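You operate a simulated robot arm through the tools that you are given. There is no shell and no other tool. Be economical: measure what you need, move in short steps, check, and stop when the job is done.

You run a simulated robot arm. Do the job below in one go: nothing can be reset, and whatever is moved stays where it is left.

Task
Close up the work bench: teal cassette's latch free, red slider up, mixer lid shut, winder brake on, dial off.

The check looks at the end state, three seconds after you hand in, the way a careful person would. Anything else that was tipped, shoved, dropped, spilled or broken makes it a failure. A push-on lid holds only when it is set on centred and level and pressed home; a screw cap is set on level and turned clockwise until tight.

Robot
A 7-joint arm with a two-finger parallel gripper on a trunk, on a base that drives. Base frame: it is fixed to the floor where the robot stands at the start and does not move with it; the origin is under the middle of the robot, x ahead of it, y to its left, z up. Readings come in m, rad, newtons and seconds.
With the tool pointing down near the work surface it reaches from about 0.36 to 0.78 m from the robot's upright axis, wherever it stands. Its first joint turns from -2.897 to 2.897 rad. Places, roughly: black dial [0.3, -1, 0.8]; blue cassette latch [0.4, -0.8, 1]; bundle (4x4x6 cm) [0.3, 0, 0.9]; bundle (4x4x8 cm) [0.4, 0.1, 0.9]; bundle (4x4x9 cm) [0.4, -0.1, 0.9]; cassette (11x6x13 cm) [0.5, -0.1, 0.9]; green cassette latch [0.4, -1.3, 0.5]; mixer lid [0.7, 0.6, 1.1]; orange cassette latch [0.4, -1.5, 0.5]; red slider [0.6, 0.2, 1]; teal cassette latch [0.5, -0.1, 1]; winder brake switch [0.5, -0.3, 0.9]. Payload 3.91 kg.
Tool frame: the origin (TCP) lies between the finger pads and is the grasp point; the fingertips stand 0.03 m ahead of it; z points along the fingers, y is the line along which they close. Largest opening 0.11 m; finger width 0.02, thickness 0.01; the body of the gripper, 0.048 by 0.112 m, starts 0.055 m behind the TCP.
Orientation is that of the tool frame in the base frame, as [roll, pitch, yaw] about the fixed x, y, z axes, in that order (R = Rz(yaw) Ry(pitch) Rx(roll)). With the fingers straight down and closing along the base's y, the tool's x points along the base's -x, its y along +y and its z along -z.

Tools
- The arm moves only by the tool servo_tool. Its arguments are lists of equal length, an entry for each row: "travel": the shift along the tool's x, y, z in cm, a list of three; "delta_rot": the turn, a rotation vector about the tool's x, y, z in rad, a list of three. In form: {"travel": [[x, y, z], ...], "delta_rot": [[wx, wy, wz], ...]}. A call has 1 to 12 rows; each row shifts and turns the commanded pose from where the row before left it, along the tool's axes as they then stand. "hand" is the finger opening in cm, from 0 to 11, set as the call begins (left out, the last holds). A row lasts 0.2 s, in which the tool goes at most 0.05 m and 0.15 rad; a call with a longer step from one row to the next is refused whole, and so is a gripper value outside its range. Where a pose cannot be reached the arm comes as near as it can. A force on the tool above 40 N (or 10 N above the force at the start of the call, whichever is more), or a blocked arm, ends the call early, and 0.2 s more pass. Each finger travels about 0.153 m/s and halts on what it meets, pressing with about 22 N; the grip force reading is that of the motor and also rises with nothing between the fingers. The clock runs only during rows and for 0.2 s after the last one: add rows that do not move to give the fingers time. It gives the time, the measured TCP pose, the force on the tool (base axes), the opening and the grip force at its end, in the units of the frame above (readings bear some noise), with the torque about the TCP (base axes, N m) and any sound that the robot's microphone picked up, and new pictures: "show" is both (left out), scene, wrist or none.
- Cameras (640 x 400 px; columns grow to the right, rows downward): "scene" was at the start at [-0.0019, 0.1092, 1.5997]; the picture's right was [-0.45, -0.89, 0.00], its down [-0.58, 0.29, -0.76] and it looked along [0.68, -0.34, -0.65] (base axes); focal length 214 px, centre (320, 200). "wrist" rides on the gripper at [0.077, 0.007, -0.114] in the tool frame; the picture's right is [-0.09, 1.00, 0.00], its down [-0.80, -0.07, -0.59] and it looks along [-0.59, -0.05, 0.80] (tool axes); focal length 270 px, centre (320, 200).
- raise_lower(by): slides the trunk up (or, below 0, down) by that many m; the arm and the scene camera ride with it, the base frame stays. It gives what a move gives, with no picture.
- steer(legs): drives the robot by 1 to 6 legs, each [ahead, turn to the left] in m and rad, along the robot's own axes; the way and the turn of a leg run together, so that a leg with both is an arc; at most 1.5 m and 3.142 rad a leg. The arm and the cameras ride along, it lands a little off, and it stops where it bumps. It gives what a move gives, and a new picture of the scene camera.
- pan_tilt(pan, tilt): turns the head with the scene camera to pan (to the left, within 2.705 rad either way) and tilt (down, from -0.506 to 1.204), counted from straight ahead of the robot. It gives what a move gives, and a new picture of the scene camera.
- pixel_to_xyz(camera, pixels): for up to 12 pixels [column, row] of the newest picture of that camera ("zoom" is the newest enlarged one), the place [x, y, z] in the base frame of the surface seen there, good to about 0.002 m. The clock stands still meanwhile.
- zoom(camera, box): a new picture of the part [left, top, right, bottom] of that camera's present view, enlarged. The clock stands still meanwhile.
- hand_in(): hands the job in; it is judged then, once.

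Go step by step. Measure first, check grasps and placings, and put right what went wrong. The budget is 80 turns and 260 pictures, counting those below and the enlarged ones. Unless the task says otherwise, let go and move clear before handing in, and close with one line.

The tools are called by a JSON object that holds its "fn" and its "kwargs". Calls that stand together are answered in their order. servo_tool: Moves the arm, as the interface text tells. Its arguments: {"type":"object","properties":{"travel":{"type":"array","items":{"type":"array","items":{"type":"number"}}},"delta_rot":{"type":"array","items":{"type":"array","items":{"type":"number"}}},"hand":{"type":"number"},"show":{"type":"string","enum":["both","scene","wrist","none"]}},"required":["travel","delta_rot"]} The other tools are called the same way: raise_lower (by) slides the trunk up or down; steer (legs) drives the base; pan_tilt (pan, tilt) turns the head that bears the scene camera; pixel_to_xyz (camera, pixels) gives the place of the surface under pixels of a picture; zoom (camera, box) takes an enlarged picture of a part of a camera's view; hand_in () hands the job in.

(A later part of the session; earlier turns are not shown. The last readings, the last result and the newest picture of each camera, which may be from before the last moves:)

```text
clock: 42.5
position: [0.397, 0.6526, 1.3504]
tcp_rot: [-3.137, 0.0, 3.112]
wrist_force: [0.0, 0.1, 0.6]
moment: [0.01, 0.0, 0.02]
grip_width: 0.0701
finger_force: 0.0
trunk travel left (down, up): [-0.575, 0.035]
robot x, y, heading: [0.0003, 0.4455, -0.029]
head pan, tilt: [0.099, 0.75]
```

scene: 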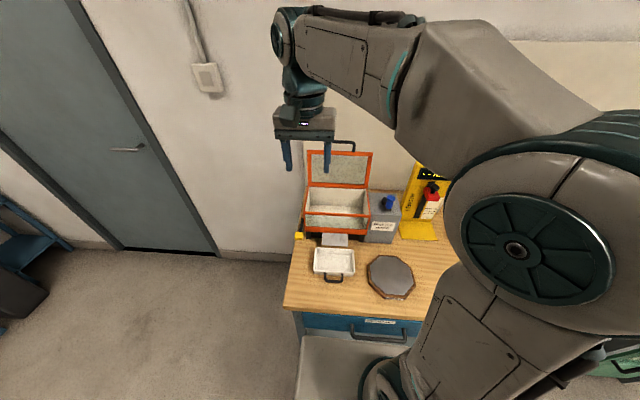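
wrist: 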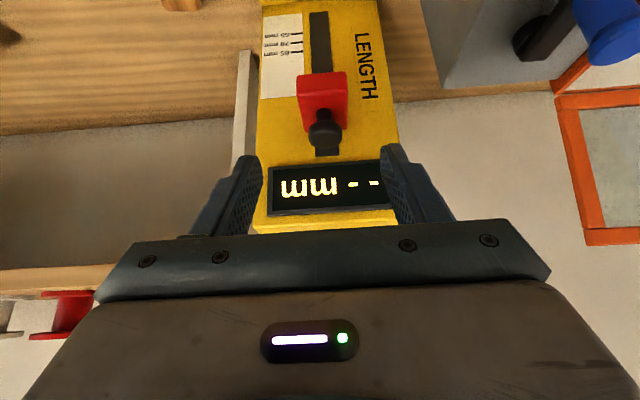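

The base arrived at y 0.4455. I'll turn the hand 90° so the fingers close along x for caging the lid handle.

{"fn": "servo_tool", "kwargs": {"travel": [[0, 0, 0], [0, 0, 0], [0, 0, 0], [0, 0, 0], [0, 0, 0], [0, 0, 0], [0, 0, 0], [0, 0, 0], [0, 0, 0], [0, 0, 0], [0, 0, 0]], "delta_rot": [[0, 0, 0.14], [0, 0, 0.14], [0, 0, 0.14], [0, 0, 0.14], [0, 0, 0.14], [0, 0, 0.14], [0, 0, 0.14], [0, 0, 0.14], [0, 0, 0.14], [0, 0, 0.14], [0, 0, 0.141]], "hand": 5}}

{"fn": "zoom", "kwargs": {"camera": "scene", "box": [280, 120, 400, 260]}}

{"fn": "pixel_to_xyz", "kwargs": {"camera": "zoom", "pixels": [[250, 100], [330, 105], [380, 130], [340, 170], [150, 160], [480, 160], [140, 330], [420, 350], [300, 435]]}}

```text
clock: 44.9
position: [0.3966, 0.6529, 1.3503]
tcp_rot: [-3.141, 0.005, 1.569]
wrist_force: [-0.5, 0.9, 0.7]
moment: [0.0, 0.02, 0.02]
grip_width: 0.0504
finger_force: 0.0
trunk travel left (down, up): [-0.575, 0.035]
robot x, y, heading: [0.0009, 0.438, -0.031]
head pan, tilt: [0.099, 0.75]
```

scene: 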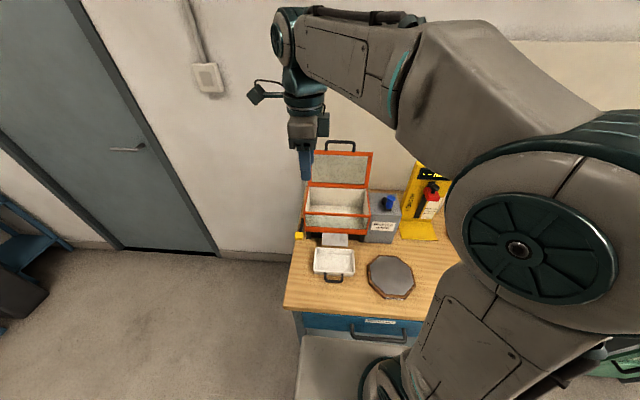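
wrist: 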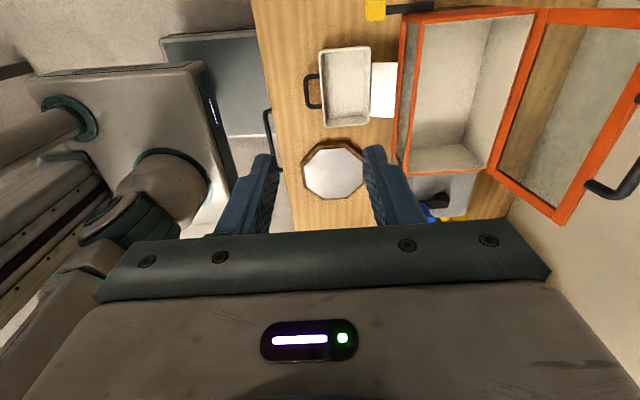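

```text
2.86 times, centred on (340, 190) of scene
```

zoom: 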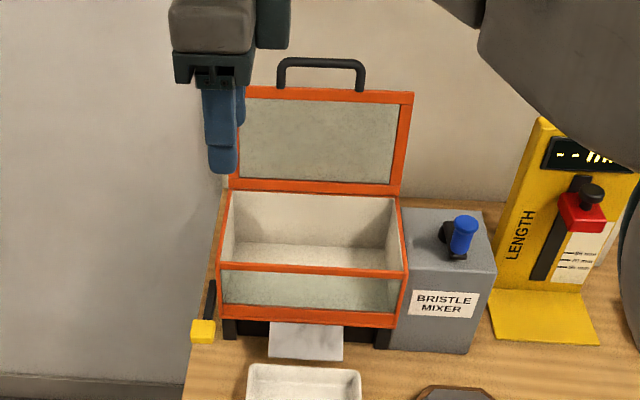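

```text
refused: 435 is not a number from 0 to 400
```

{"fn": "pixel_to_xyz", "kwargs": {"camera": "zoom", "pixels": [[290, 63], [320, 63], [350, 65], [320, 67], [281, 80], [361, 80], [260, 93], [400, 98], [250, 184], [385, 188], [260, 270], [395, 273]]}}

```text
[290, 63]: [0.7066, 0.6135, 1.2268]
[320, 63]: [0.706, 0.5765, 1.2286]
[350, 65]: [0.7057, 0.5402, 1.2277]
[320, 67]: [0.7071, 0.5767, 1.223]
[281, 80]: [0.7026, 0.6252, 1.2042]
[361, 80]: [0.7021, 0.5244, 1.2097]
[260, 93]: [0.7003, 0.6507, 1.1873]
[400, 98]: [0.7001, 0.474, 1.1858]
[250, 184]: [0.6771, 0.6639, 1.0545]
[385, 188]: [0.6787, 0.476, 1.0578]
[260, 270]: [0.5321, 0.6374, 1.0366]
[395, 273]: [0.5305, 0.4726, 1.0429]
```

The handle bar is at x about 0.709, y 0.525–0.625, z 1.226, and the hinge is near (0.68, 1.05). I'll move above the bar with a 3.5 cm opening.

{"fn": "servo_tool", "kwargs": {"travel": [[-1.11, 4.46, 0], [-1.11, 4.46, 0], [-1.11, 4.46, 0], [-1.11, 4.46, 0], [-1.11, 4.46, 0], [-1.11, 4.46, 0], [-1.11, 4.46, 0], [0, 0, 4]], "delta_rot": [[0, 0, 0], [0, 0, 0], [0, 0, 0], [0, 0, 0], [0, 0, 0], [0, 0, 0], [0, 0, 0], [0, 0, 0]], "hand": 3.5}}

{"fn": "zoom", "kwargs": {"camera": "scene", "box": [280, 80, 400, 200]}}

```text
clock: 46.7
position: [0.6389, 0.5904, 1.3073]
tcp_rot: [-3.14, 0.004, 1.573]
wrist_force: [-1.0, -0.7, 0.0]
moment: [0.0, 0.03, 0.02]
grip_width: 0.0348
finger_force: 0.1
out of reach, approached as far as the arm can: row 6, 7
trunk travel left (down, up): [-0.575, 0.035]
robot x, y, heading: [-0.0004, 0.4403, -0.029]
head pan, tilt: [0.099, 0.75]
```

scene: 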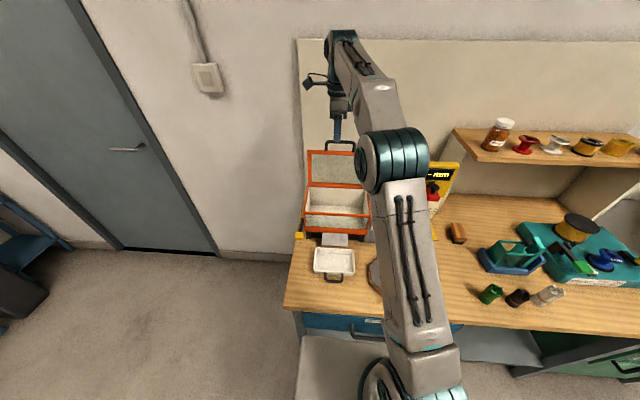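
wrist: 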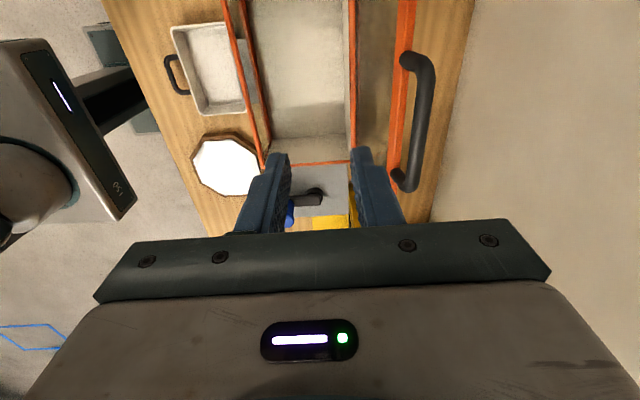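

```text
3.33 times, centred on (340, 140) of scene
```

zoom: 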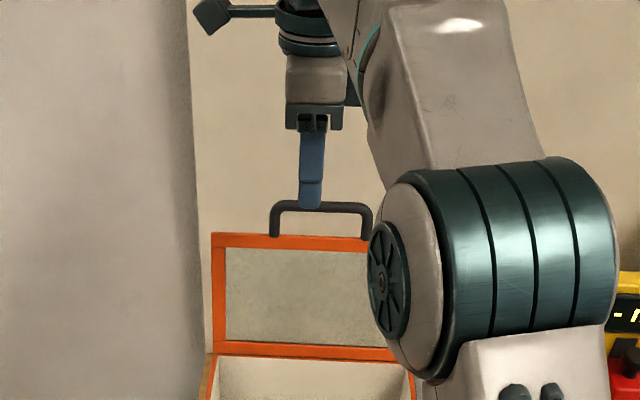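

The upright hand falls short at x 0.639. I'll tilt the fingers forward by 0.45 rad, which brings the wrist back, while staying above the handle.

{"fn": "servo_tool", "kwargs": {"travel": [[0, 0, 0], [0, 0, 0], [0, 0, 0], [0, 0, 0]], "delta_rot": [[-0.15, 0, 0], [-0.15, 0, 0], [-0.15, 0, 0], [0, 0, 0]]}}

{"fn": "zoom", "kwargs": {"camera": "scene", "box": [280, 80, 400, 200]}}

```text
clock: 47.7
position: [0.6385, 0.5906, 1.3067]
tcp_rot: [2.692, 0.007, 1.572]
wrist_force: [0.2, 0.0, 0.0]
moment: [-0.02, -0.02, 0.03]
grip_width: 0.0349
finger_force: 0.1
trunk travel left (down, up): [-0.575, 0.035]
robot x, y, heading: [-0.0021, 0.4403, -0.026]
head pan, tilt: [0.099, 0.75]
```

scene: 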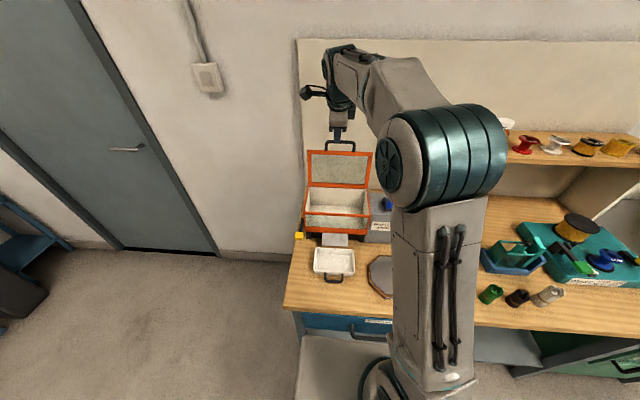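
wrist: 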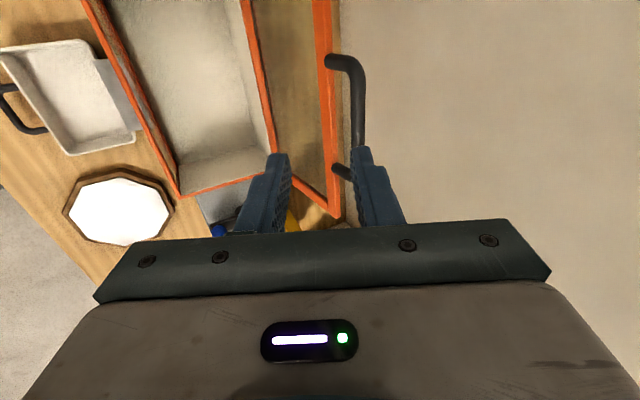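

```text
3.33 times, centred on (340, 140) of scene
```

zoom: 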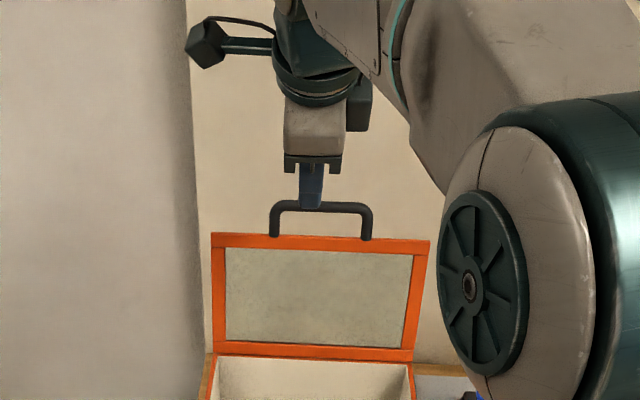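

Now the arm has room to move. I'll line up on the bar and advance along the fingers most of the way.

{"fn": "servo_tool", "kwargs": {"travel": [[-1.4, 2.8, 0], [0, 0, 3], [0, 0, 2]], "delta_rot": [[0, 0, 0], [0, 0, 0], [0, 0, 0]]}}

{"fn": "zoom", "kwargs": {"camera": "wrist", "box": [220, 0, 460, 240]}}

```text
clock: 48.5
position: [0.6854, 0.5768, 1.2757]
tcp_rot: [2.691, 0.006, 1.57]
wrist_force: [-0.4, 0.8, 0.0]
moment: [0.0, 0.02, 0.0]
grip_width: 0.0349
finger_force: 0.0
trunk travel left (down, up): [-0.575, 0.035]
robot x, y, heading: [0.0026, 0.4388, -0.023]
head pan, tilt: [0.099, 0.75]
```

scene: 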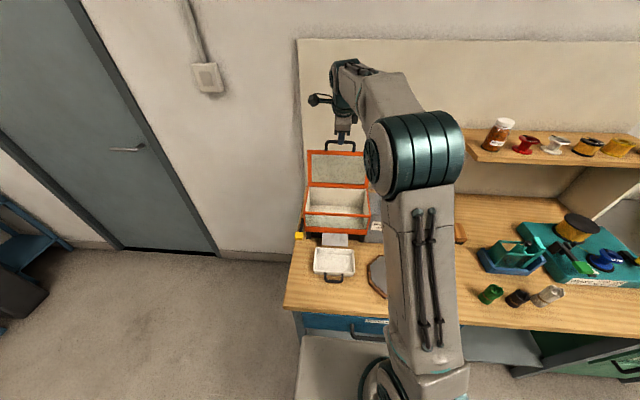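
wrist: 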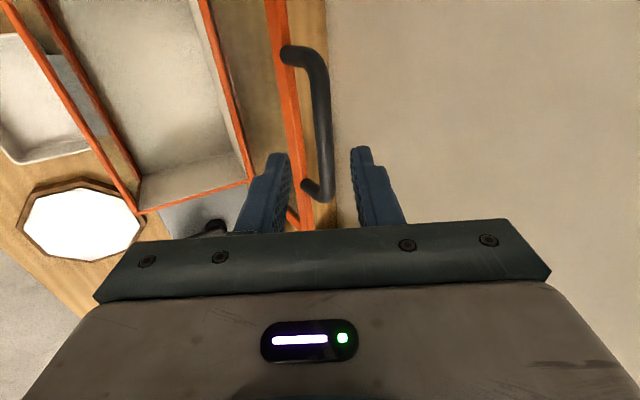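

```text
1.67 times, centred on (340, 120) of wrist
```

zoom: 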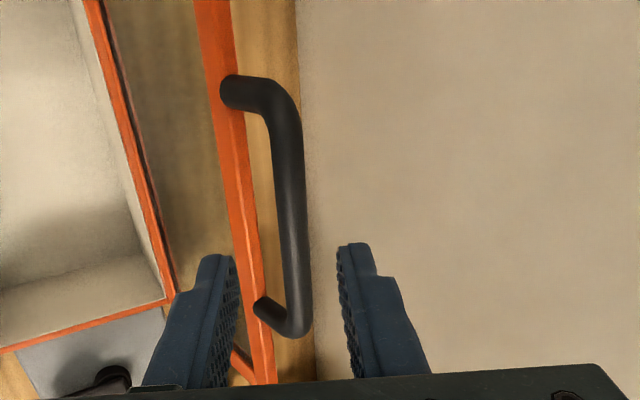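

The bar lies between the fingers. I'll advance the last 4.2 cm to cage it.

{"fn": "servo_tool", "kwargs": {"travel": [[0, 0, 2.2], [0, 0, 2], [0, 0, 0]], "delta_rot": [[0, 0, 0], [0, 0, 0], [0, 0, 0]], "hand": 3}}

{"fn": "zoom", "kwargs": {"camera": "wrist", "box": [220, 0, 460, 240]}}

{"fn": "pixel_to_xyz", "kwargs": {"camera": "wrist", "pixels": [[325, 90], [325, 120], [328, 150], [328, 180]]}}

```text
clock: 49.3
position: [0.703, 0.5767, 1.2369]
tcp_rot: [2.69, 0.005, 1.574]
wrist_force: [0.2, -1.5, -1.2]
moment: [0.01, 0.0, -0.05]
grip_width: 0.0304
finger_force: 0.1
trunk travel left (down, up): [-0.575, 0.035]
robot x, y, heading: [-0.0009, 0.4388, -0.029]
head pan, tilt: [0.099, 0.75]
```

scene: 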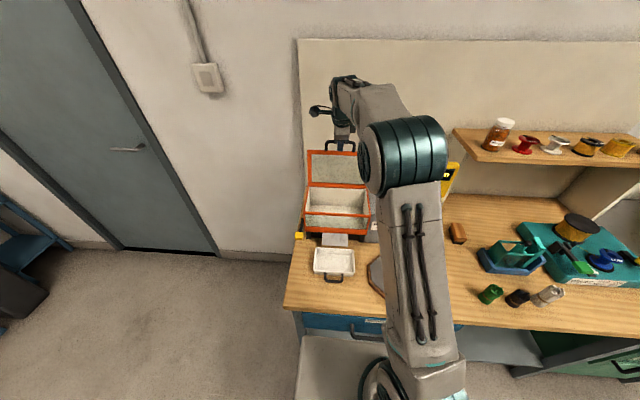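
wrist: 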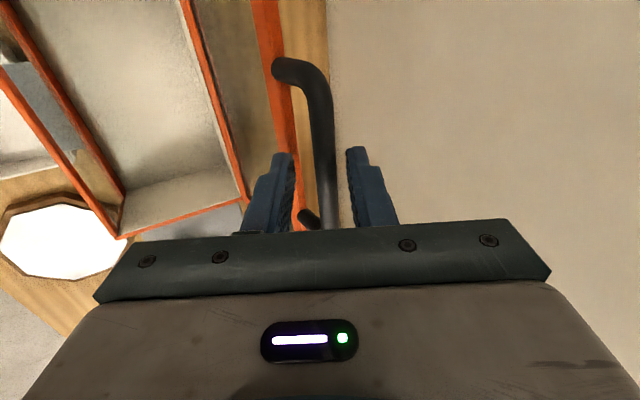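

```text
1.67 times, centred on (340, 120) of wrist
```

zoom: 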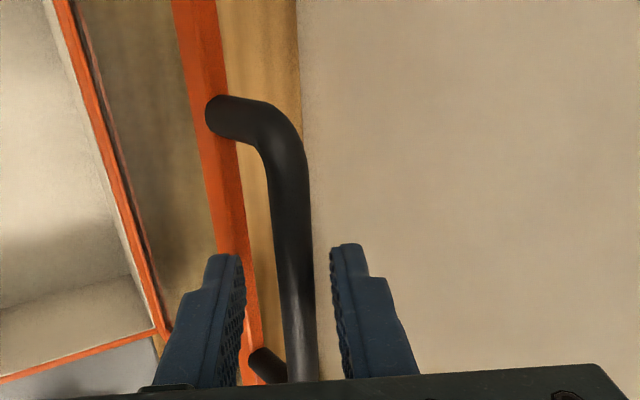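

```text
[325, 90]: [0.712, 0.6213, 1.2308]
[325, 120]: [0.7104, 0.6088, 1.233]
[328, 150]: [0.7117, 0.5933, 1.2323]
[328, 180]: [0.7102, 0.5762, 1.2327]
```

The bar is caged at about (0.711, 1.230). I'll narrow the cage to 2.2 cm and swing it along the hinge arc, first to about 30° past vertical.

{"fn": "servo_tool", "kwargs": {"travel": [[0, 0, 0], [0, -1.78, -0.83], [0, -1.78, -0.83], [0, -1.78, -0.83], [0, -2.07, -0.23], [0, -2.07, -0.23], [0, -2.07, -0.23]], "delta_rot": [[0, 0, 0], [0, 0, 0], [0, 0, 0], [0, 0, 0], [0, 0, 0], [0, 0, 0], [0, 0, 0]], "hand": 2.2}}

{"fn": "pixel_to_xyz", "kwargs": {"camera": "wrist", "pixels": [[325, 90], [325, 120], [328, 150], [328, 180]]}}

```text
clock: 50.9
position: [0.5843, 0.577, 1.2173]
tcp_rot: [2.691, 0.005, 1.573]
wrist_force: [-0.7, -0.5, -0.2]
moment: [0.0, 0.02, -0.03]
grip_width: 0.0224
finger_force: 0.3
trunk travel left (down, up): [-0.575, 0.035]
robot x, y, heading: [-0.0013, 0.4384, -0.025]
head pan, tilt: [0.099, 0.75]
```

scene: 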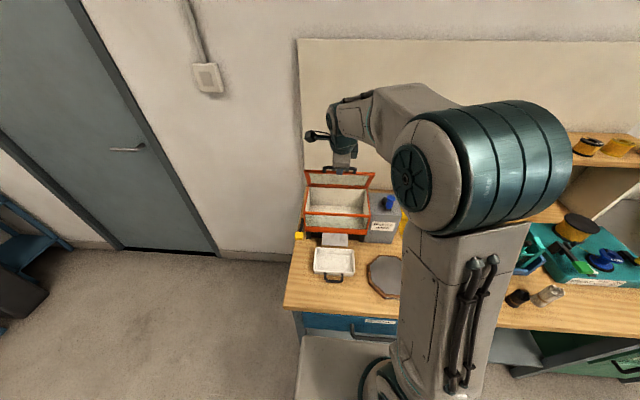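
wrist: 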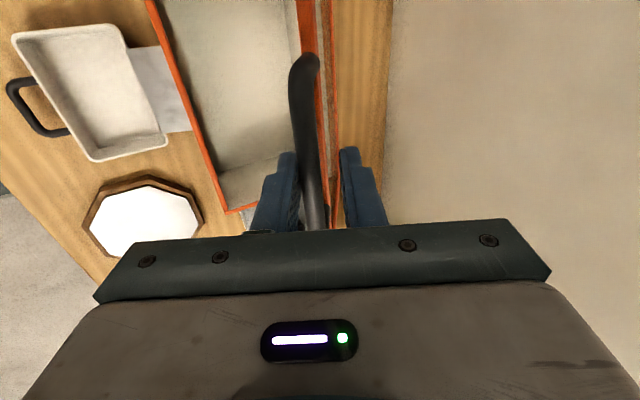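

```text
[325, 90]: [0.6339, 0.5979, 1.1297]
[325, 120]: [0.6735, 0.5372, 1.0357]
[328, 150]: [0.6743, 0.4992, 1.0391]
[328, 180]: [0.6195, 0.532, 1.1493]
```

The lid follows and now leans on the front finger. I'll grip the bar lightly so it can't drop, and follow the arc down further.

{"fn": "servo_tool", "kwargs": {"travel": [[0, 0, 0], [0, 0, 0], [0, -2.02, 0.5], [0, -2.02, 0.5], [0, -2.02, 0.5], [0, -1.71, 1.17], [0, -1.71, 1.17]], "delta_rot": [[0, 0, 0], [0, 0, 0], [0, 0, 0], [0, 0, 0], [0, 0, 0], [0, 0, 0], [0, 0, 0]], "hand": 0.5}}

{"fn": "zoom", "kwargs": {"camera": "scene", "box": [280, 120, 400, 260]}}

```text
clock: 52.5
position: [0.5165, 0.5767, 1.1398]
tcp_rot: [2.691, 0.005, 1.574]
wrist_force: [-6.1, 4.8, 1.6]
moment: [-0.28, 0.02, -0.06]
grip_width: 0.0116
finger_force: 45.0
trunk travel left (down, up): [-0.575, 0.035]
robot x, y, heading: [0.0017, 0.4362, -0.022]
head pan, tilt: [0.099, 0.75]
```

scene: 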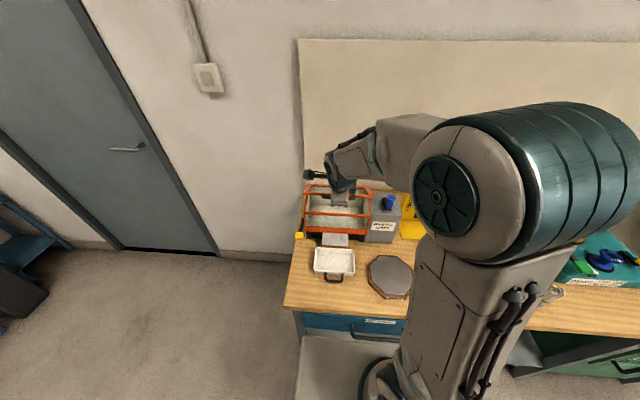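
wrist: 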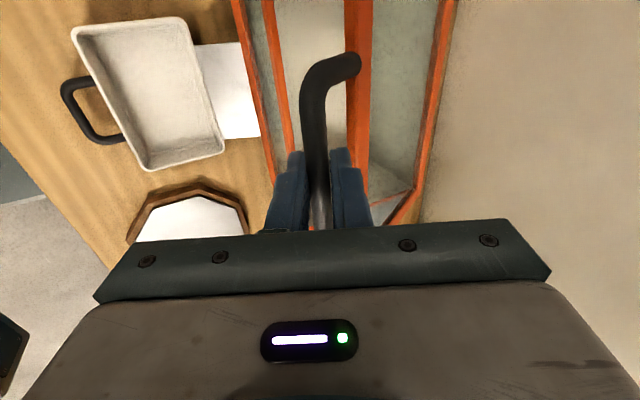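

```text
2.86 times, centred on (340, 190) of scene
```

zoom: 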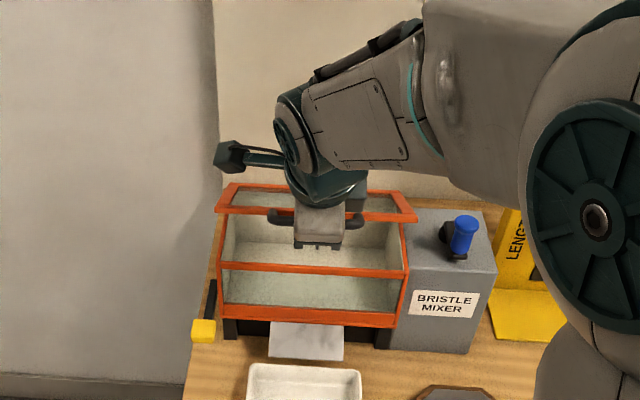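

The bar is held and the lid is around 30° open. I'll continue down the arc.

{"fn": "servo_tool", "kwargs": {"travel": [[0, -1.71, 1.17], [0, -1.23, 1.7], [0, -1.23, 1.7], [0, 0, 0]], "delta_rot": [[0, 0, 0], [0, 0, 0], [0, 0, 0], [0, 0, 0]]}}

{"fn": "zoom", "kwargs": {"camera": "scene", "box": [280, 160, 400, 260]}}

```text
clock: 53.5
position: [0.4983, 0.5762, 1.0792]
tcp_rot: [2.691, 0.008, 1.571]
wrist_force: [-12.1, 9.7, -1.2]
moment: [-0.04, 0.31, 0.19]
grip_width: 0.0117
finger_force: 44.7
trunk travel left (down, up): [-0.575, 0.035]
robot x, y, heading: [0.0035, 0.4438, -0.03]
head pan, tilt: [0.099, 0.75]
```

scene: 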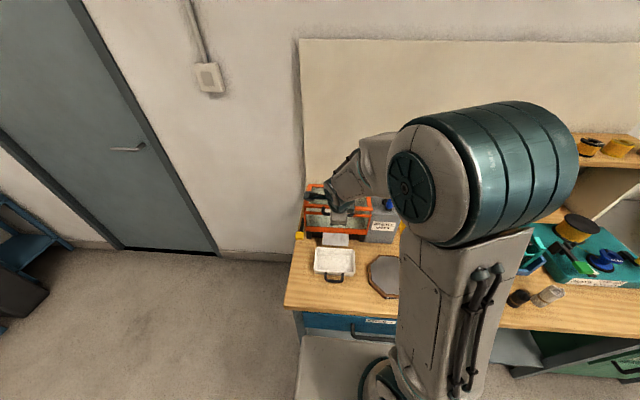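
wrist: 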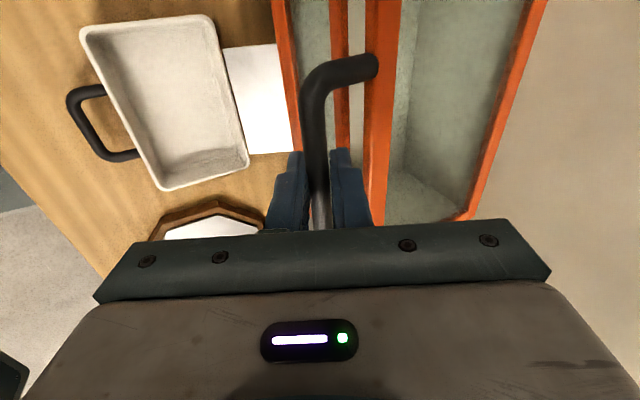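

```text
4.00 times, centred on (340, 210) of scene
```

zoom: 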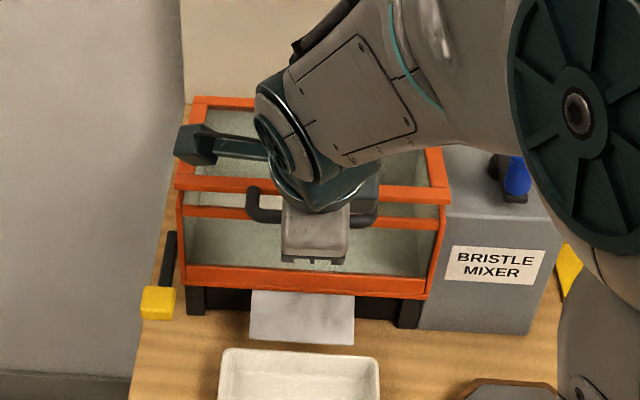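

The lid is nearly down, but the force reading (-12 N in x) says the true arc lies a little farther out. I'll ease out 5 mm and keep lowering in small steps.

{"fn": "servo_tool", "kwargs": {"travel": [[0, -0.88, 0.68], [0, -0.3, 0.63], [0, -0.3, 0.63], [0, 0, 0]], "delta_rot": [[0, 0, 0], [0, 0, 0], [0, 0, 0], [0, 0, 0]]}}

{"fn": "zoom", "kwargs": {"camera": "scene", "box": [280, 160, 400, 260]}}

```text
clock: 54.5
position: [0.496, 0.576, 1.0574]
tcp_rot: [2.69, 0.005, 1.571]
wrist_force: [9.7, 9.2, -0.1]
moment: [0.0, -0.13, 0.3]
grip_width: 0.0114
finger_force: 44.5
trunk travel left (down, up): [-0.575, 0.035]
robot x, y, heading: [-0.003, 0.4424, -0.025]
head pan, tilt: [0.099, 0.75]
```

scene: 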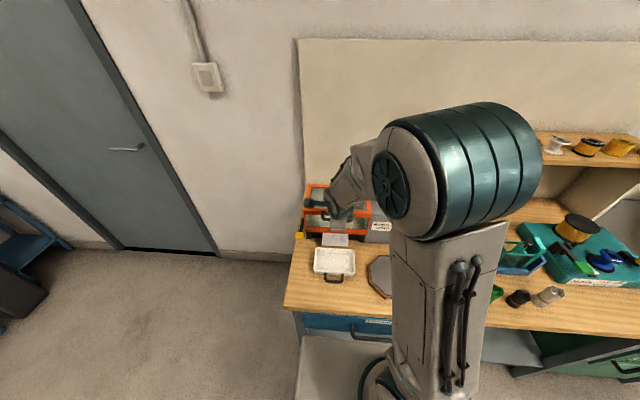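
wrist: 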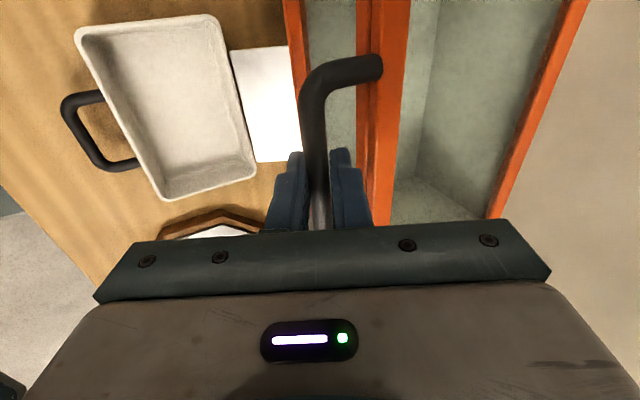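

```text
4.00 times, centred on (340, 210) of scene
```

zoom: 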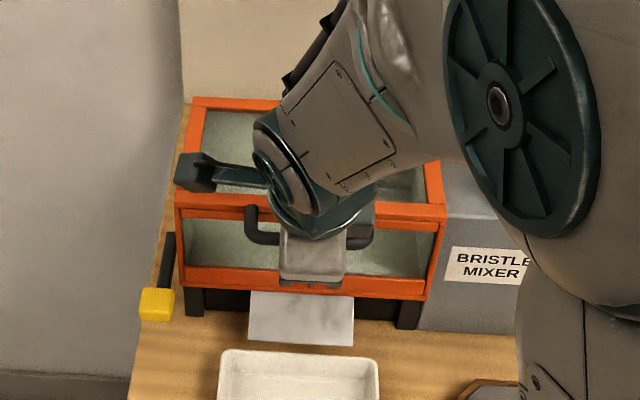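

The lid looks down onto the rim. I'll release to 3 cm, withdraw along the fingers, then inspect.

{"fn": "servo_tool", "kwargs": {"travel": [[0, 0, 0], [0, 0, 0], [0, 0, -2.5], [0, 0, -4], [0, 0, -4]], "delta_rot": [[0, 0, 0], [0, 0, 0], [0, 0, 0], [0, 0, 0], [0, 0, 0]], "hand": 3}}

{"fn": "zoom", "kwargs": {"camera": "scene", "box": [280, 160, 400, 260]}}

{"fn": "pixel_to_xyz", "kwargs": {"camera": "zoom", "pixels": [[200, 102], [260, 104], [195, 203], [430, 212], [195, 215], [430, 222], [435, 180], [190, 150], [200, 225]]}}

```text
clock: 55.7
position: [0.4489, 0.5746, 1.1516]
tcp_rot: [2.691, 0.007, 1.574]
wrist_force: [0.4, 0.0, 0.5]
moment: [0.01, 0.0, 0.0]
grip_width: 0.0302
finger_force: 0.0
trunk travel left (down, up): [-0.575, 0.035]
robot x, y, heading: [0.0009, 0.4387, -0.032]
head pan, tilt: [0.099, 0.75]
```

scene: 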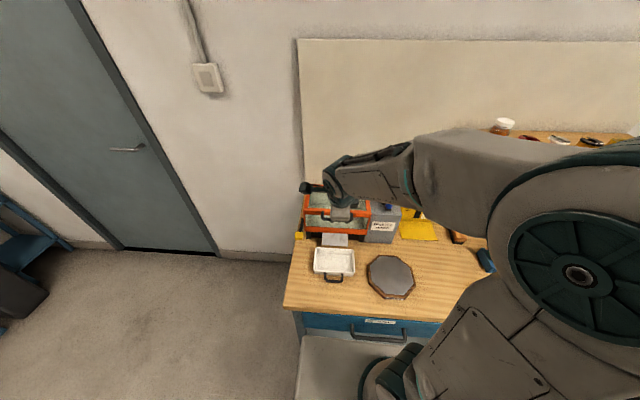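
wrist: 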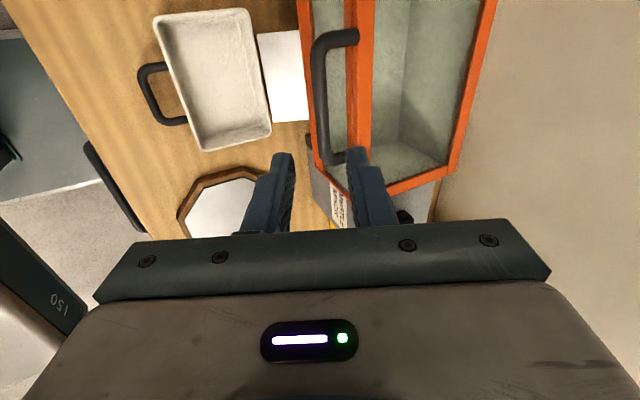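

```text
4.00 times, centred on (340, 210) of scene
```

zoom: 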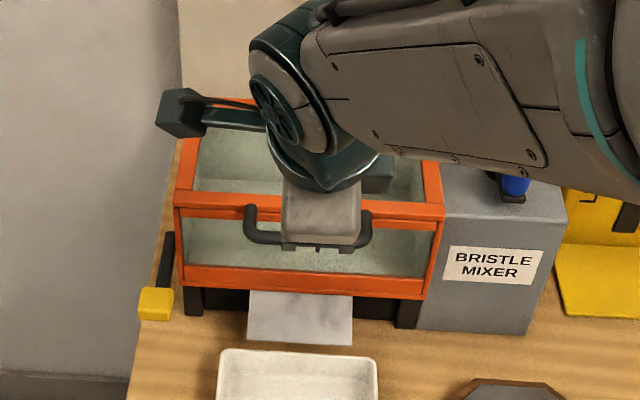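

```text
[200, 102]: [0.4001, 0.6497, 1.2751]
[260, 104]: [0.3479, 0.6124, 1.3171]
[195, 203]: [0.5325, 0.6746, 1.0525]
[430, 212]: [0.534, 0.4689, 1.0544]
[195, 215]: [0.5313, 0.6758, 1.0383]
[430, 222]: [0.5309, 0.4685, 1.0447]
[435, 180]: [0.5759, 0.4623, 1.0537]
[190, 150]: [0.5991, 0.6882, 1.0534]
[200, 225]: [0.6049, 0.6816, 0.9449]
```

The lid top is level (z 1.053 at the front and 1.0535 mid), so the mixer is shut. I'll raise the arm and return the hand to neutral before driving to the dial side.

{"fn": "servo_tool", "kwargs": {"travel": [[0, 1.9, -4], [0, 1.9, -4], [0, 1.9, -4], [0, 1.9, -4], [0, 1, -3]], "delta_rot": [[0, 0, 0], [0, 0, 0], [0.15, 0, 0], [0.15, 0, 0], [0.15, 0, 0]], "show": "none"}}

{"fn": "servo_tool", "kwargs": {"travel": [[0, 0, 0], [0, 0, 0], [0, 0, 0], [0, 0, 0], [0, 0, 0], [0, 0, 0], [0, 0, 0], [0, 0, 0], [0, 0, 0], [0, 0, 0], [0, 0, 0]], "delta_rot": [[0, 0, -0.14], [0, 0, -0.14], [0, 0, -0.14], [0, 0, -0.14], [0, 0, -0.14], [0, 0, -0.14], [0, 0, -0.14], [0, 0, -0.14], [0, 0, -0.14], [0, 0, -0.14], [0, 0, -0.141]], "show": "scene"}}

{"fn": "zoom", "kwargs": {"camera": "scene", "box": [280, 160, 400, 260]}}

```text
clock: 56.9
position: [0.4625, 0.5766, 1.3608]
tcp_rot: [-3.139, 0.005, 1.573]
wrist_force: [0.1, -0.4, 0.0]
moment: [-0.01, 0.03, 0.02]
grip_width: 0.0302
finger_force: 0.0
trunk travel left (down, up): [-0.575, 0.035]
robot x, y, heading: [0.0057, 0.4393, -0.025]
head pan, tilt: [0.099, 0.75]
```

```text
clock: 59.3
position: [0.4613, 0.5781, 1.3592]
tcp_rot: [-3.135, 0.0, 3.115]
wrist_force: [0.4, -0.4, -0.7]
moment: [0.01, -0.02, 0.04]
grip_width: 0.0299
finger_force: 0.1
trunk travel left (down, up): [-0.575, 0.035]
robot x, y, heading: [0.0033, 0.4406, -0.023]
head pan, tilt: [0.099, 0.75]
```

scene: 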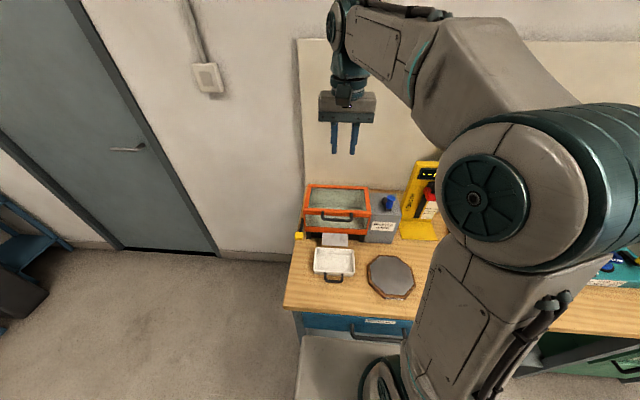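

```text
4.00 times, centred on (340, 210) of scene
```

zoom: 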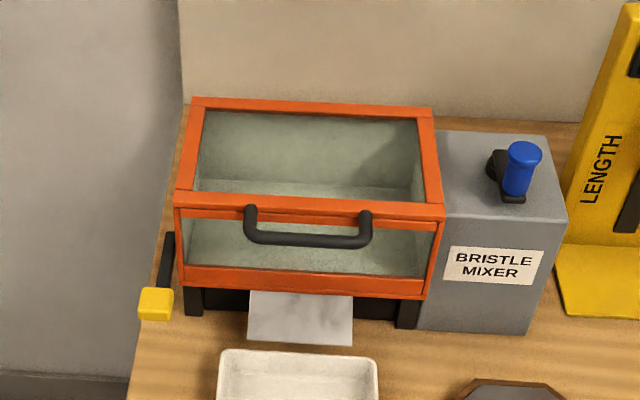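

The lid is shut flush. Next I'll drive to the right-hand bench (dial near y = -1.0), staying back from its front.

{"fn": "steer", "kwargs": {"legs": [[-0.27, 0.025], [0, -1.571], [1.3, 0], [0, 1.571]]}}

{"fn": "pan_tilt", "kwargs": {"pan": 0.0, "tilt": 0.8}}

```text
clock: 75.0
position: [0.1844, -0.7086, 1.3596]
tcp_rot: [-3.136, 0.0, 3.138]
wrist_force: [0.0, -0.2, 0.1]
moment: [-0.03, 0.0, 0.02]
grip_width: 0.0299
finger_force: 0.1
trunk travel left (down, up): [-0.575, 0.035]
robot x, y, heading: [-0.2738, -0.8611, -0.007]
head pan, tilt: [0.099, 0.75]
```

scene: 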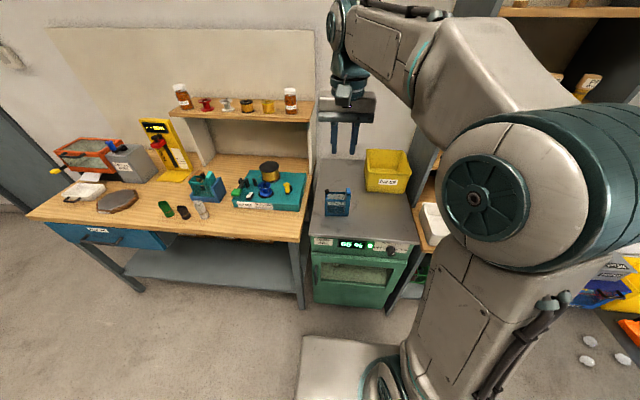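

```text
clock: 75.6
position: [0.1842, -0.7099, 1.3602]
tcp_rot: [-3.137, 0.002, 3.139]
wrist_force: [-0.6, 0.2, 0.3]
moment: [-0.01, 0.01, -0.01]
grip_width: 0.0301
finger_force: 0.1
trunk travel left (down, up): [-0.575, 0.035]
robot x, y, heading: [-0.2767, -0.8598, -0.002]
head pan, tilt: [0.0, 0.799]
```

scene: 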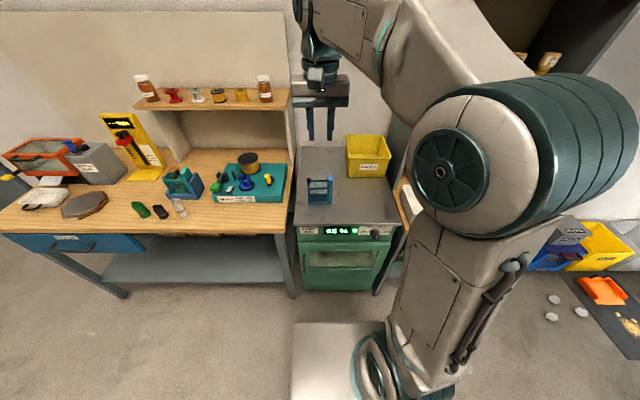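

{"fn": "zoom", "kwargs": {"camera": "scene", "box": [295, 215, 405, 260]}}

{"fn": "zoom", "kwargs": {"camera": "scene", "box": [300, 165, 345, 210]}}

{"fn": "pixel_to_xyz", "kwargs": {"camera": "scene", "pixels": [[376, 234], [372, 232], [380, 232], [388, 231], [366, 231], [376, 226], [376, 240], [360, 237], [310, 231], [318, 180]]}}

```text
5.82 times, centred on (350, 238) of scene
```

zoom: 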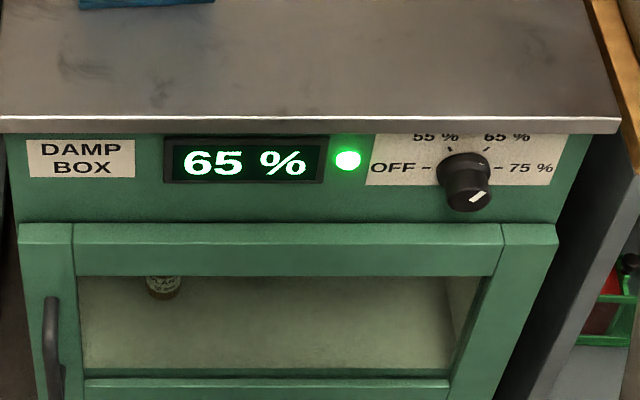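

```text
8.89 times, centred on (322, 188) of scene
```

zoom: 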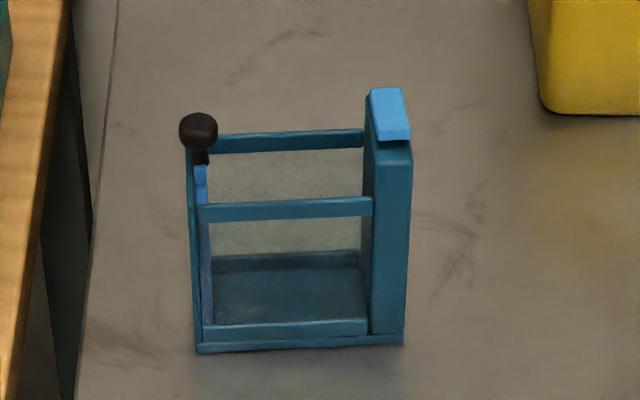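

```text
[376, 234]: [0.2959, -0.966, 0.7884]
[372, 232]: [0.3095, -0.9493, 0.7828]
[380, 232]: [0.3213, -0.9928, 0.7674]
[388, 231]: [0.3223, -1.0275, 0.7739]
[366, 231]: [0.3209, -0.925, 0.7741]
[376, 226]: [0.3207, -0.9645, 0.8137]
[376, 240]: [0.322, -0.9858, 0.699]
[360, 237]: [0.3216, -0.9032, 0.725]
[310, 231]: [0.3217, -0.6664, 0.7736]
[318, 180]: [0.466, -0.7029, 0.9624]
```

The blue cassette is a useful reference, and the dial is the damp-box knob, now at 65% with OFF at 9 o'clock. I'll enlarge both.

{"fn": "zoom", "kwargs": {"camera": "scene", "box": [358, 222, 394, 244]}}

{"fn": "pixel_to_xyz", "kwargs": {"camera": "zoom", "pixels": [[320, 200], [280, 200], [350, 200], [318, 170], [318, 240], [300, 130], [330, 250], [320, 140], [345, 160], [275, 160], [330, 220], [310, 215]]}}

{"fn": "zoom", "kwargs": {"camera": "scene", "box": [318, 170, 336, 190]}}

{"fn": "pixel_to_xyz", "kwargs": {"camera": "scene", "pixels": [[328, 177], [329, 180], [328, 184], [326, 184], [329, 187], [309, 180], [310, 190], [321, 180], [319, 189]]}}

```text
16.00 times, centred on (376, 233) of scene
```

zoom: 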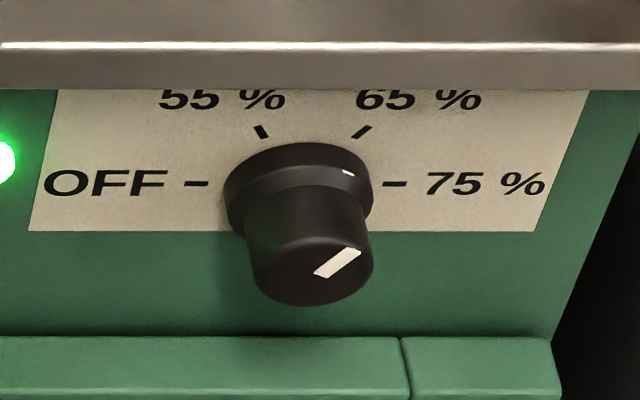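

```text
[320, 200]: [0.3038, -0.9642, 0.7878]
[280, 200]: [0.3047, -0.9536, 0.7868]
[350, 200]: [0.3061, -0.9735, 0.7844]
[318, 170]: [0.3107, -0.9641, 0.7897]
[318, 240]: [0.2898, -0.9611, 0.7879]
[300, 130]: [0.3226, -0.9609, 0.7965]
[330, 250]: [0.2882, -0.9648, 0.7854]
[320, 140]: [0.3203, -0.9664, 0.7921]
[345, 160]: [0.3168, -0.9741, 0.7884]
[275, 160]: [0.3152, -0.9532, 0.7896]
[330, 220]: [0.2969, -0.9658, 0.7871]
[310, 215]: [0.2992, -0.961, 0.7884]
```

```text
16.00 times, centred on (327, 180) of scene
```

zoom: 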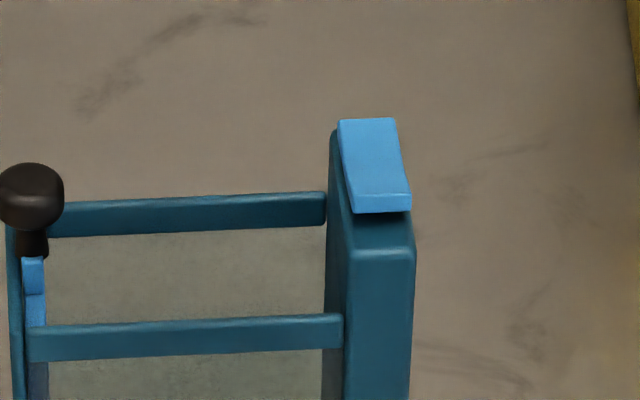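

```text
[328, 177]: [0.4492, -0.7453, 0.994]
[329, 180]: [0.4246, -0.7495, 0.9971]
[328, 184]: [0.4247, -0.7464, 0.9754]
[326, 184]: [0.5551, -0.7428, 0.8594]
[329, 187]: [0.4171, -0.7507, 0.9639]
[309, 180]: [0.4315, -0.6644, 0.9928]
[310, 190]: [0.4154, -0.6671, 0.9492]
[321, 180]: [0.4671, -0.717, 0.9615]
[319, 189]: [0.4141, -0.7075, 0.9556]
```

The knob axis is at about y -0.9635, z 0.777, with its face at x 0.286. It needs 120° counter-clockwise from 65% to OFF, so I'll lower the trunk first.

{"fn": "pixel_to_xyz", "kwargs": {"camera": "scene", "pixels": [[369, 232], [380, 232], [376, 238], [350, 224], [376, 224], [376, 222]]}}

{"fn": "raise_lower", "kwargs": {"by": -0.35}}

{"fn": "servo_tool", "kwargs": {"travel": [[0, -2.5, 0], [0, -2.5, 0], [0, -2.5, 0], [0, -2.5, 0], [0, -2.5, 0], [0, -2.5, 0], [0, -2.5, 0], [0, -2.5, 0], [0, -2.5, 0], [0, -2.5, 0], [0, 0, 0]], "delta_rot": [[0, -0.1428, 0], [0, -0.1428, 0], [0, -0.1428, 0], [0, -0.1428, 0], [0, -0.1428, 0], [0, -0.1428, 0], [0, -0.1428, 0], [0, -0.1428, 0], [0, -0.1428, 0], [0, -0.1428, 0], [0, -0.1428, 0]], "hand": 5}}

```text
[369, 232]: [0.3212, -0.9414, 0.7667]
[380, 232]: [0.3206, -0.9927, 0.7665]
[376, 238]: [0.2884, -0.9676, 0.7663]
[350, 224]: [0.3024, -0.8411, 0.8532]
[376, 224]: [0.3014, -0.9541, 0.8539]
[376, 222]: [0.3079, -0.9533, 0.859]
```

```text
clock: 79.1
position: [0.185, -0.7094, 1.0093]
tcp_rot: [-3.135, 0.001, 3.137]
wrist_force: [-1.1, 0.4, 0.4]
moment: [-0.01, 0.0, 0.0]
grip_width: 0.03
finger_force: 0.0
trunk travel left (down, up): [-0.225, 0.385]
robot x, y, heading: [-0.2768, -0.8598, -0.003]
head pan, tilt: [0.0, 0.799]
```

```text
clock: 81.7
position: [0.201, -0.9504, 0.9821]
tcp_rot: [-2.57, 1.481, -2.573]
wrist_force: [-0.5, -0.5, 0.0]
moment: [0.01, -0.01, -0.02]
grip_width: 0.0501
finger_force: 0.1
trunk travel left (down, up): [-0.225, 0.385]
robot x, y, heading: [-0.2719, -0.8539, -0.003]
head pan, tilt: [0.0, 0.799]
stopped in row 11: the arm was blocked; the commanded pose is now the measured one
```

scene: 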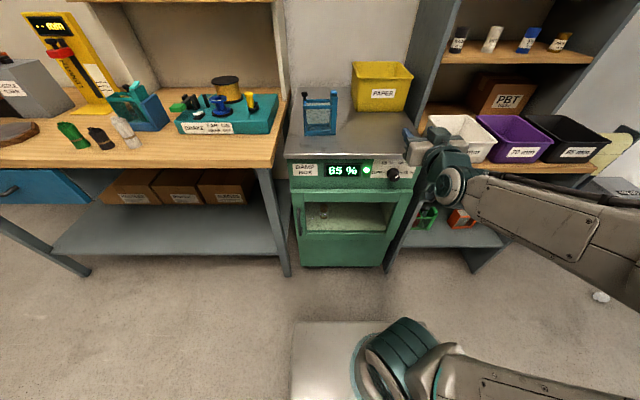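
wrist: 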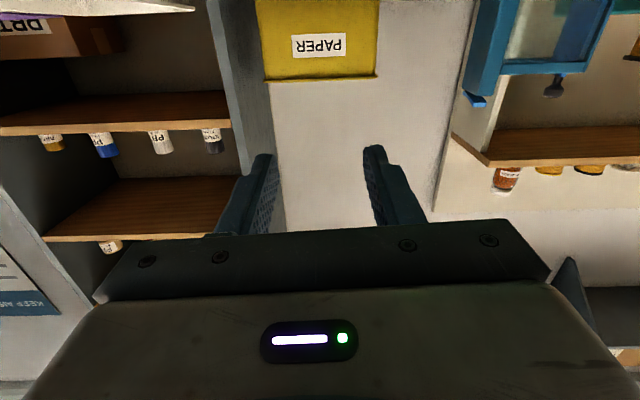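

The wrist nearly reached horizontal (pitch 1.48) before being blocked close to the body. The tick marks put the knob axis at y -0.9645, z 0.767, with radius about 1.8 cm, so I'll move down to that height in front of it.

{"fn": "servo_tool", "kwargs": {"travel": [[4.2, -0.3, 0.4], [4.2, -0.3, 0.4], [4.2, -0.3, 0.4], [4.2, -0.3, 0.4], [4.2, -0.2, 0.4]], "delta_rot": [[0, 0, 0], [0, 0, 0], [0, 0, 0], [0, 0, 0], [0, 0, 0]], "hand": 6}}

```text
clock: 82.9
position: [0.2397, -0.9947, 0.7908]
tcp_rot: [-2.569, 1.485, -2.575]
wrist_force: [0.4, 0.5, 0.8]
moment: [-0.02, 0.02, -0.03]
grip_width: 0.06
finger_force: 0.1
out of reach, approached as far as the arm can: row 2, 3, 4, 5
trunk travel left (down, up): [-0.225, 0.385]
robot x, y, heading: [-0.2748, -0.8593, -0.008]
head pan, tilt: [0.0, 0.799]
```

scene: 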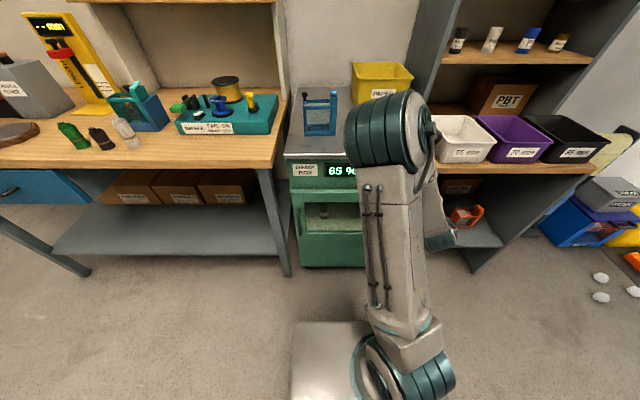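
wrist: 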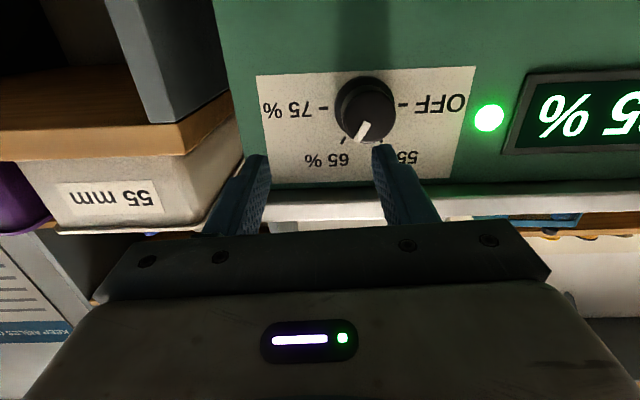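

The arm swung into a different elbow posture, and the dial is visible ahead at wrist pixel (365, 110). I'll try nudging toward the axis in small steps.

{"fn": "servo_tool", "kwargs": {"travel": [[0, 1.0, 0], [0, 1.0, 0], [0, 1.0, 0], [1.2, 0, 0], [1.2, 0, 0]], "delta_rot": [[0, 0, 0], [0, 0, 0], [0, 0, 0], [0, 0, 0], [0, 0, 0]]}}

```text
clock: 84.1
position: [0.2521, -0.9714, 0.7662]
tcp_rot: [-2.562, 1.484, -2.568]
wrist_force: [0.8, -0.3, 0.1]
moment: [-0.01, 0.02, 0.01]
grip_width: 0.0599
finger_force: 0.0
out of reach, approached as far as the arm can: row 1, 2, 3
trunk travel left (down, up): [-0.225, 0.385]
robot x, y, heading: [-0.2748, -0.8557, -0.004]
head pan, tilt: [0.0, 0.799]
```

scene: 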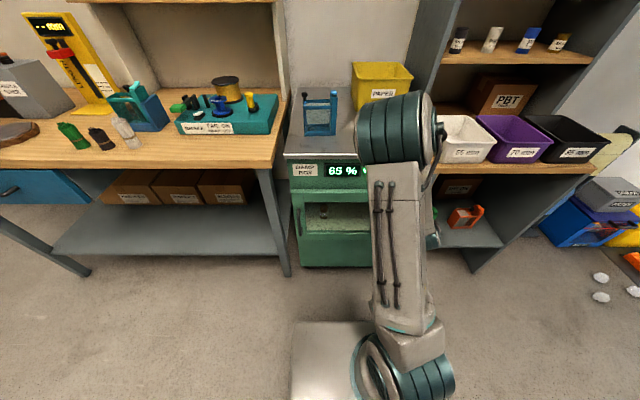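
wrist: 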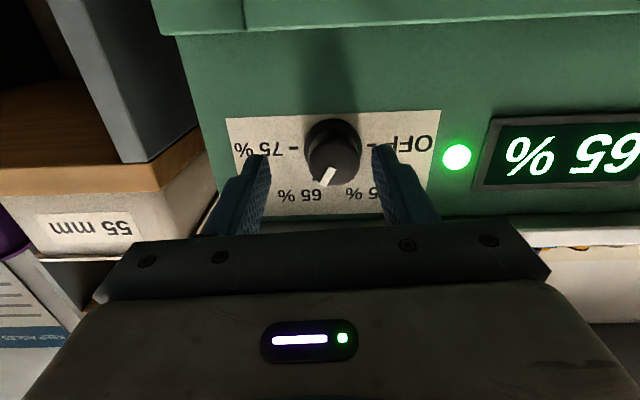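

The wrist is too close to the robot's body in this pose. Backing the base off 0.2 m should give the arm room to work.

{"fn": "steer", "kwargs": {"legs": [[-0.2, 0]]}}

{"fn": "servo_tool", "kwargs": {"travel": [[0, 0, 3], [0, 0, 3], [0, 0, 3], [0, 0, 3], [0, 0, 3]], "delta_rot": [[0, -0.03, 0], [0, -0.03, 0], [0, -0.03, 0], [0, 0, 0], [0, 0, 0]]}}

```text
clock: 85.6
position: [0.054, -0.9705, 0.7665]
tcp_rot: [-2.564, 1.483, -2.57]
wrist_force: [-0.7, -0.5, -0.4]
moment: [-0.01, 0.0, -0.03]
grip_width: 0.0601
finger_force: 0.1
trunk travel left (down, up): [-0.225, 0.385]
robot x, y, heading: [-0.4659, -0.8557, -0.004]
head pan, tilt: [0.0, 0.799]
```

scene: 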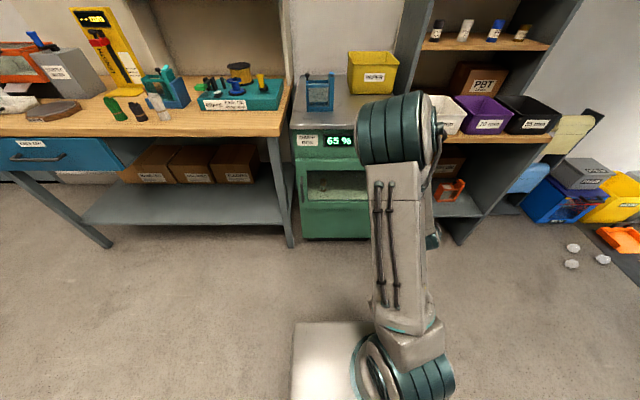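

```text
clock: 86.8
position: [0.2049, -0.9717, 0.7646]
tcp_rot: [-1.238, 1.521, -1.24]
wrist_force: [0.3, 0.7, -0.5]
moment: [0.03, 0.0, -0.01]
grip_width: 0.0597
finger_force: 0.0
trunk travel left (down, up): [-0.225, 0.385]
robot x, y, heading: [-0.4712, -0.8549, 0.002]
head pan, tilt: [0.0, 0.799]
```

scene: 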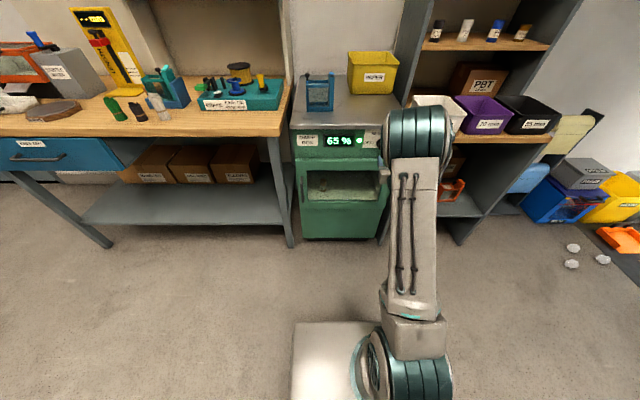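
wrist: 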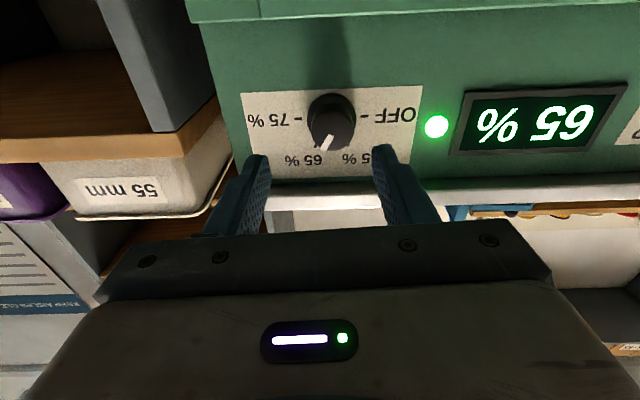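

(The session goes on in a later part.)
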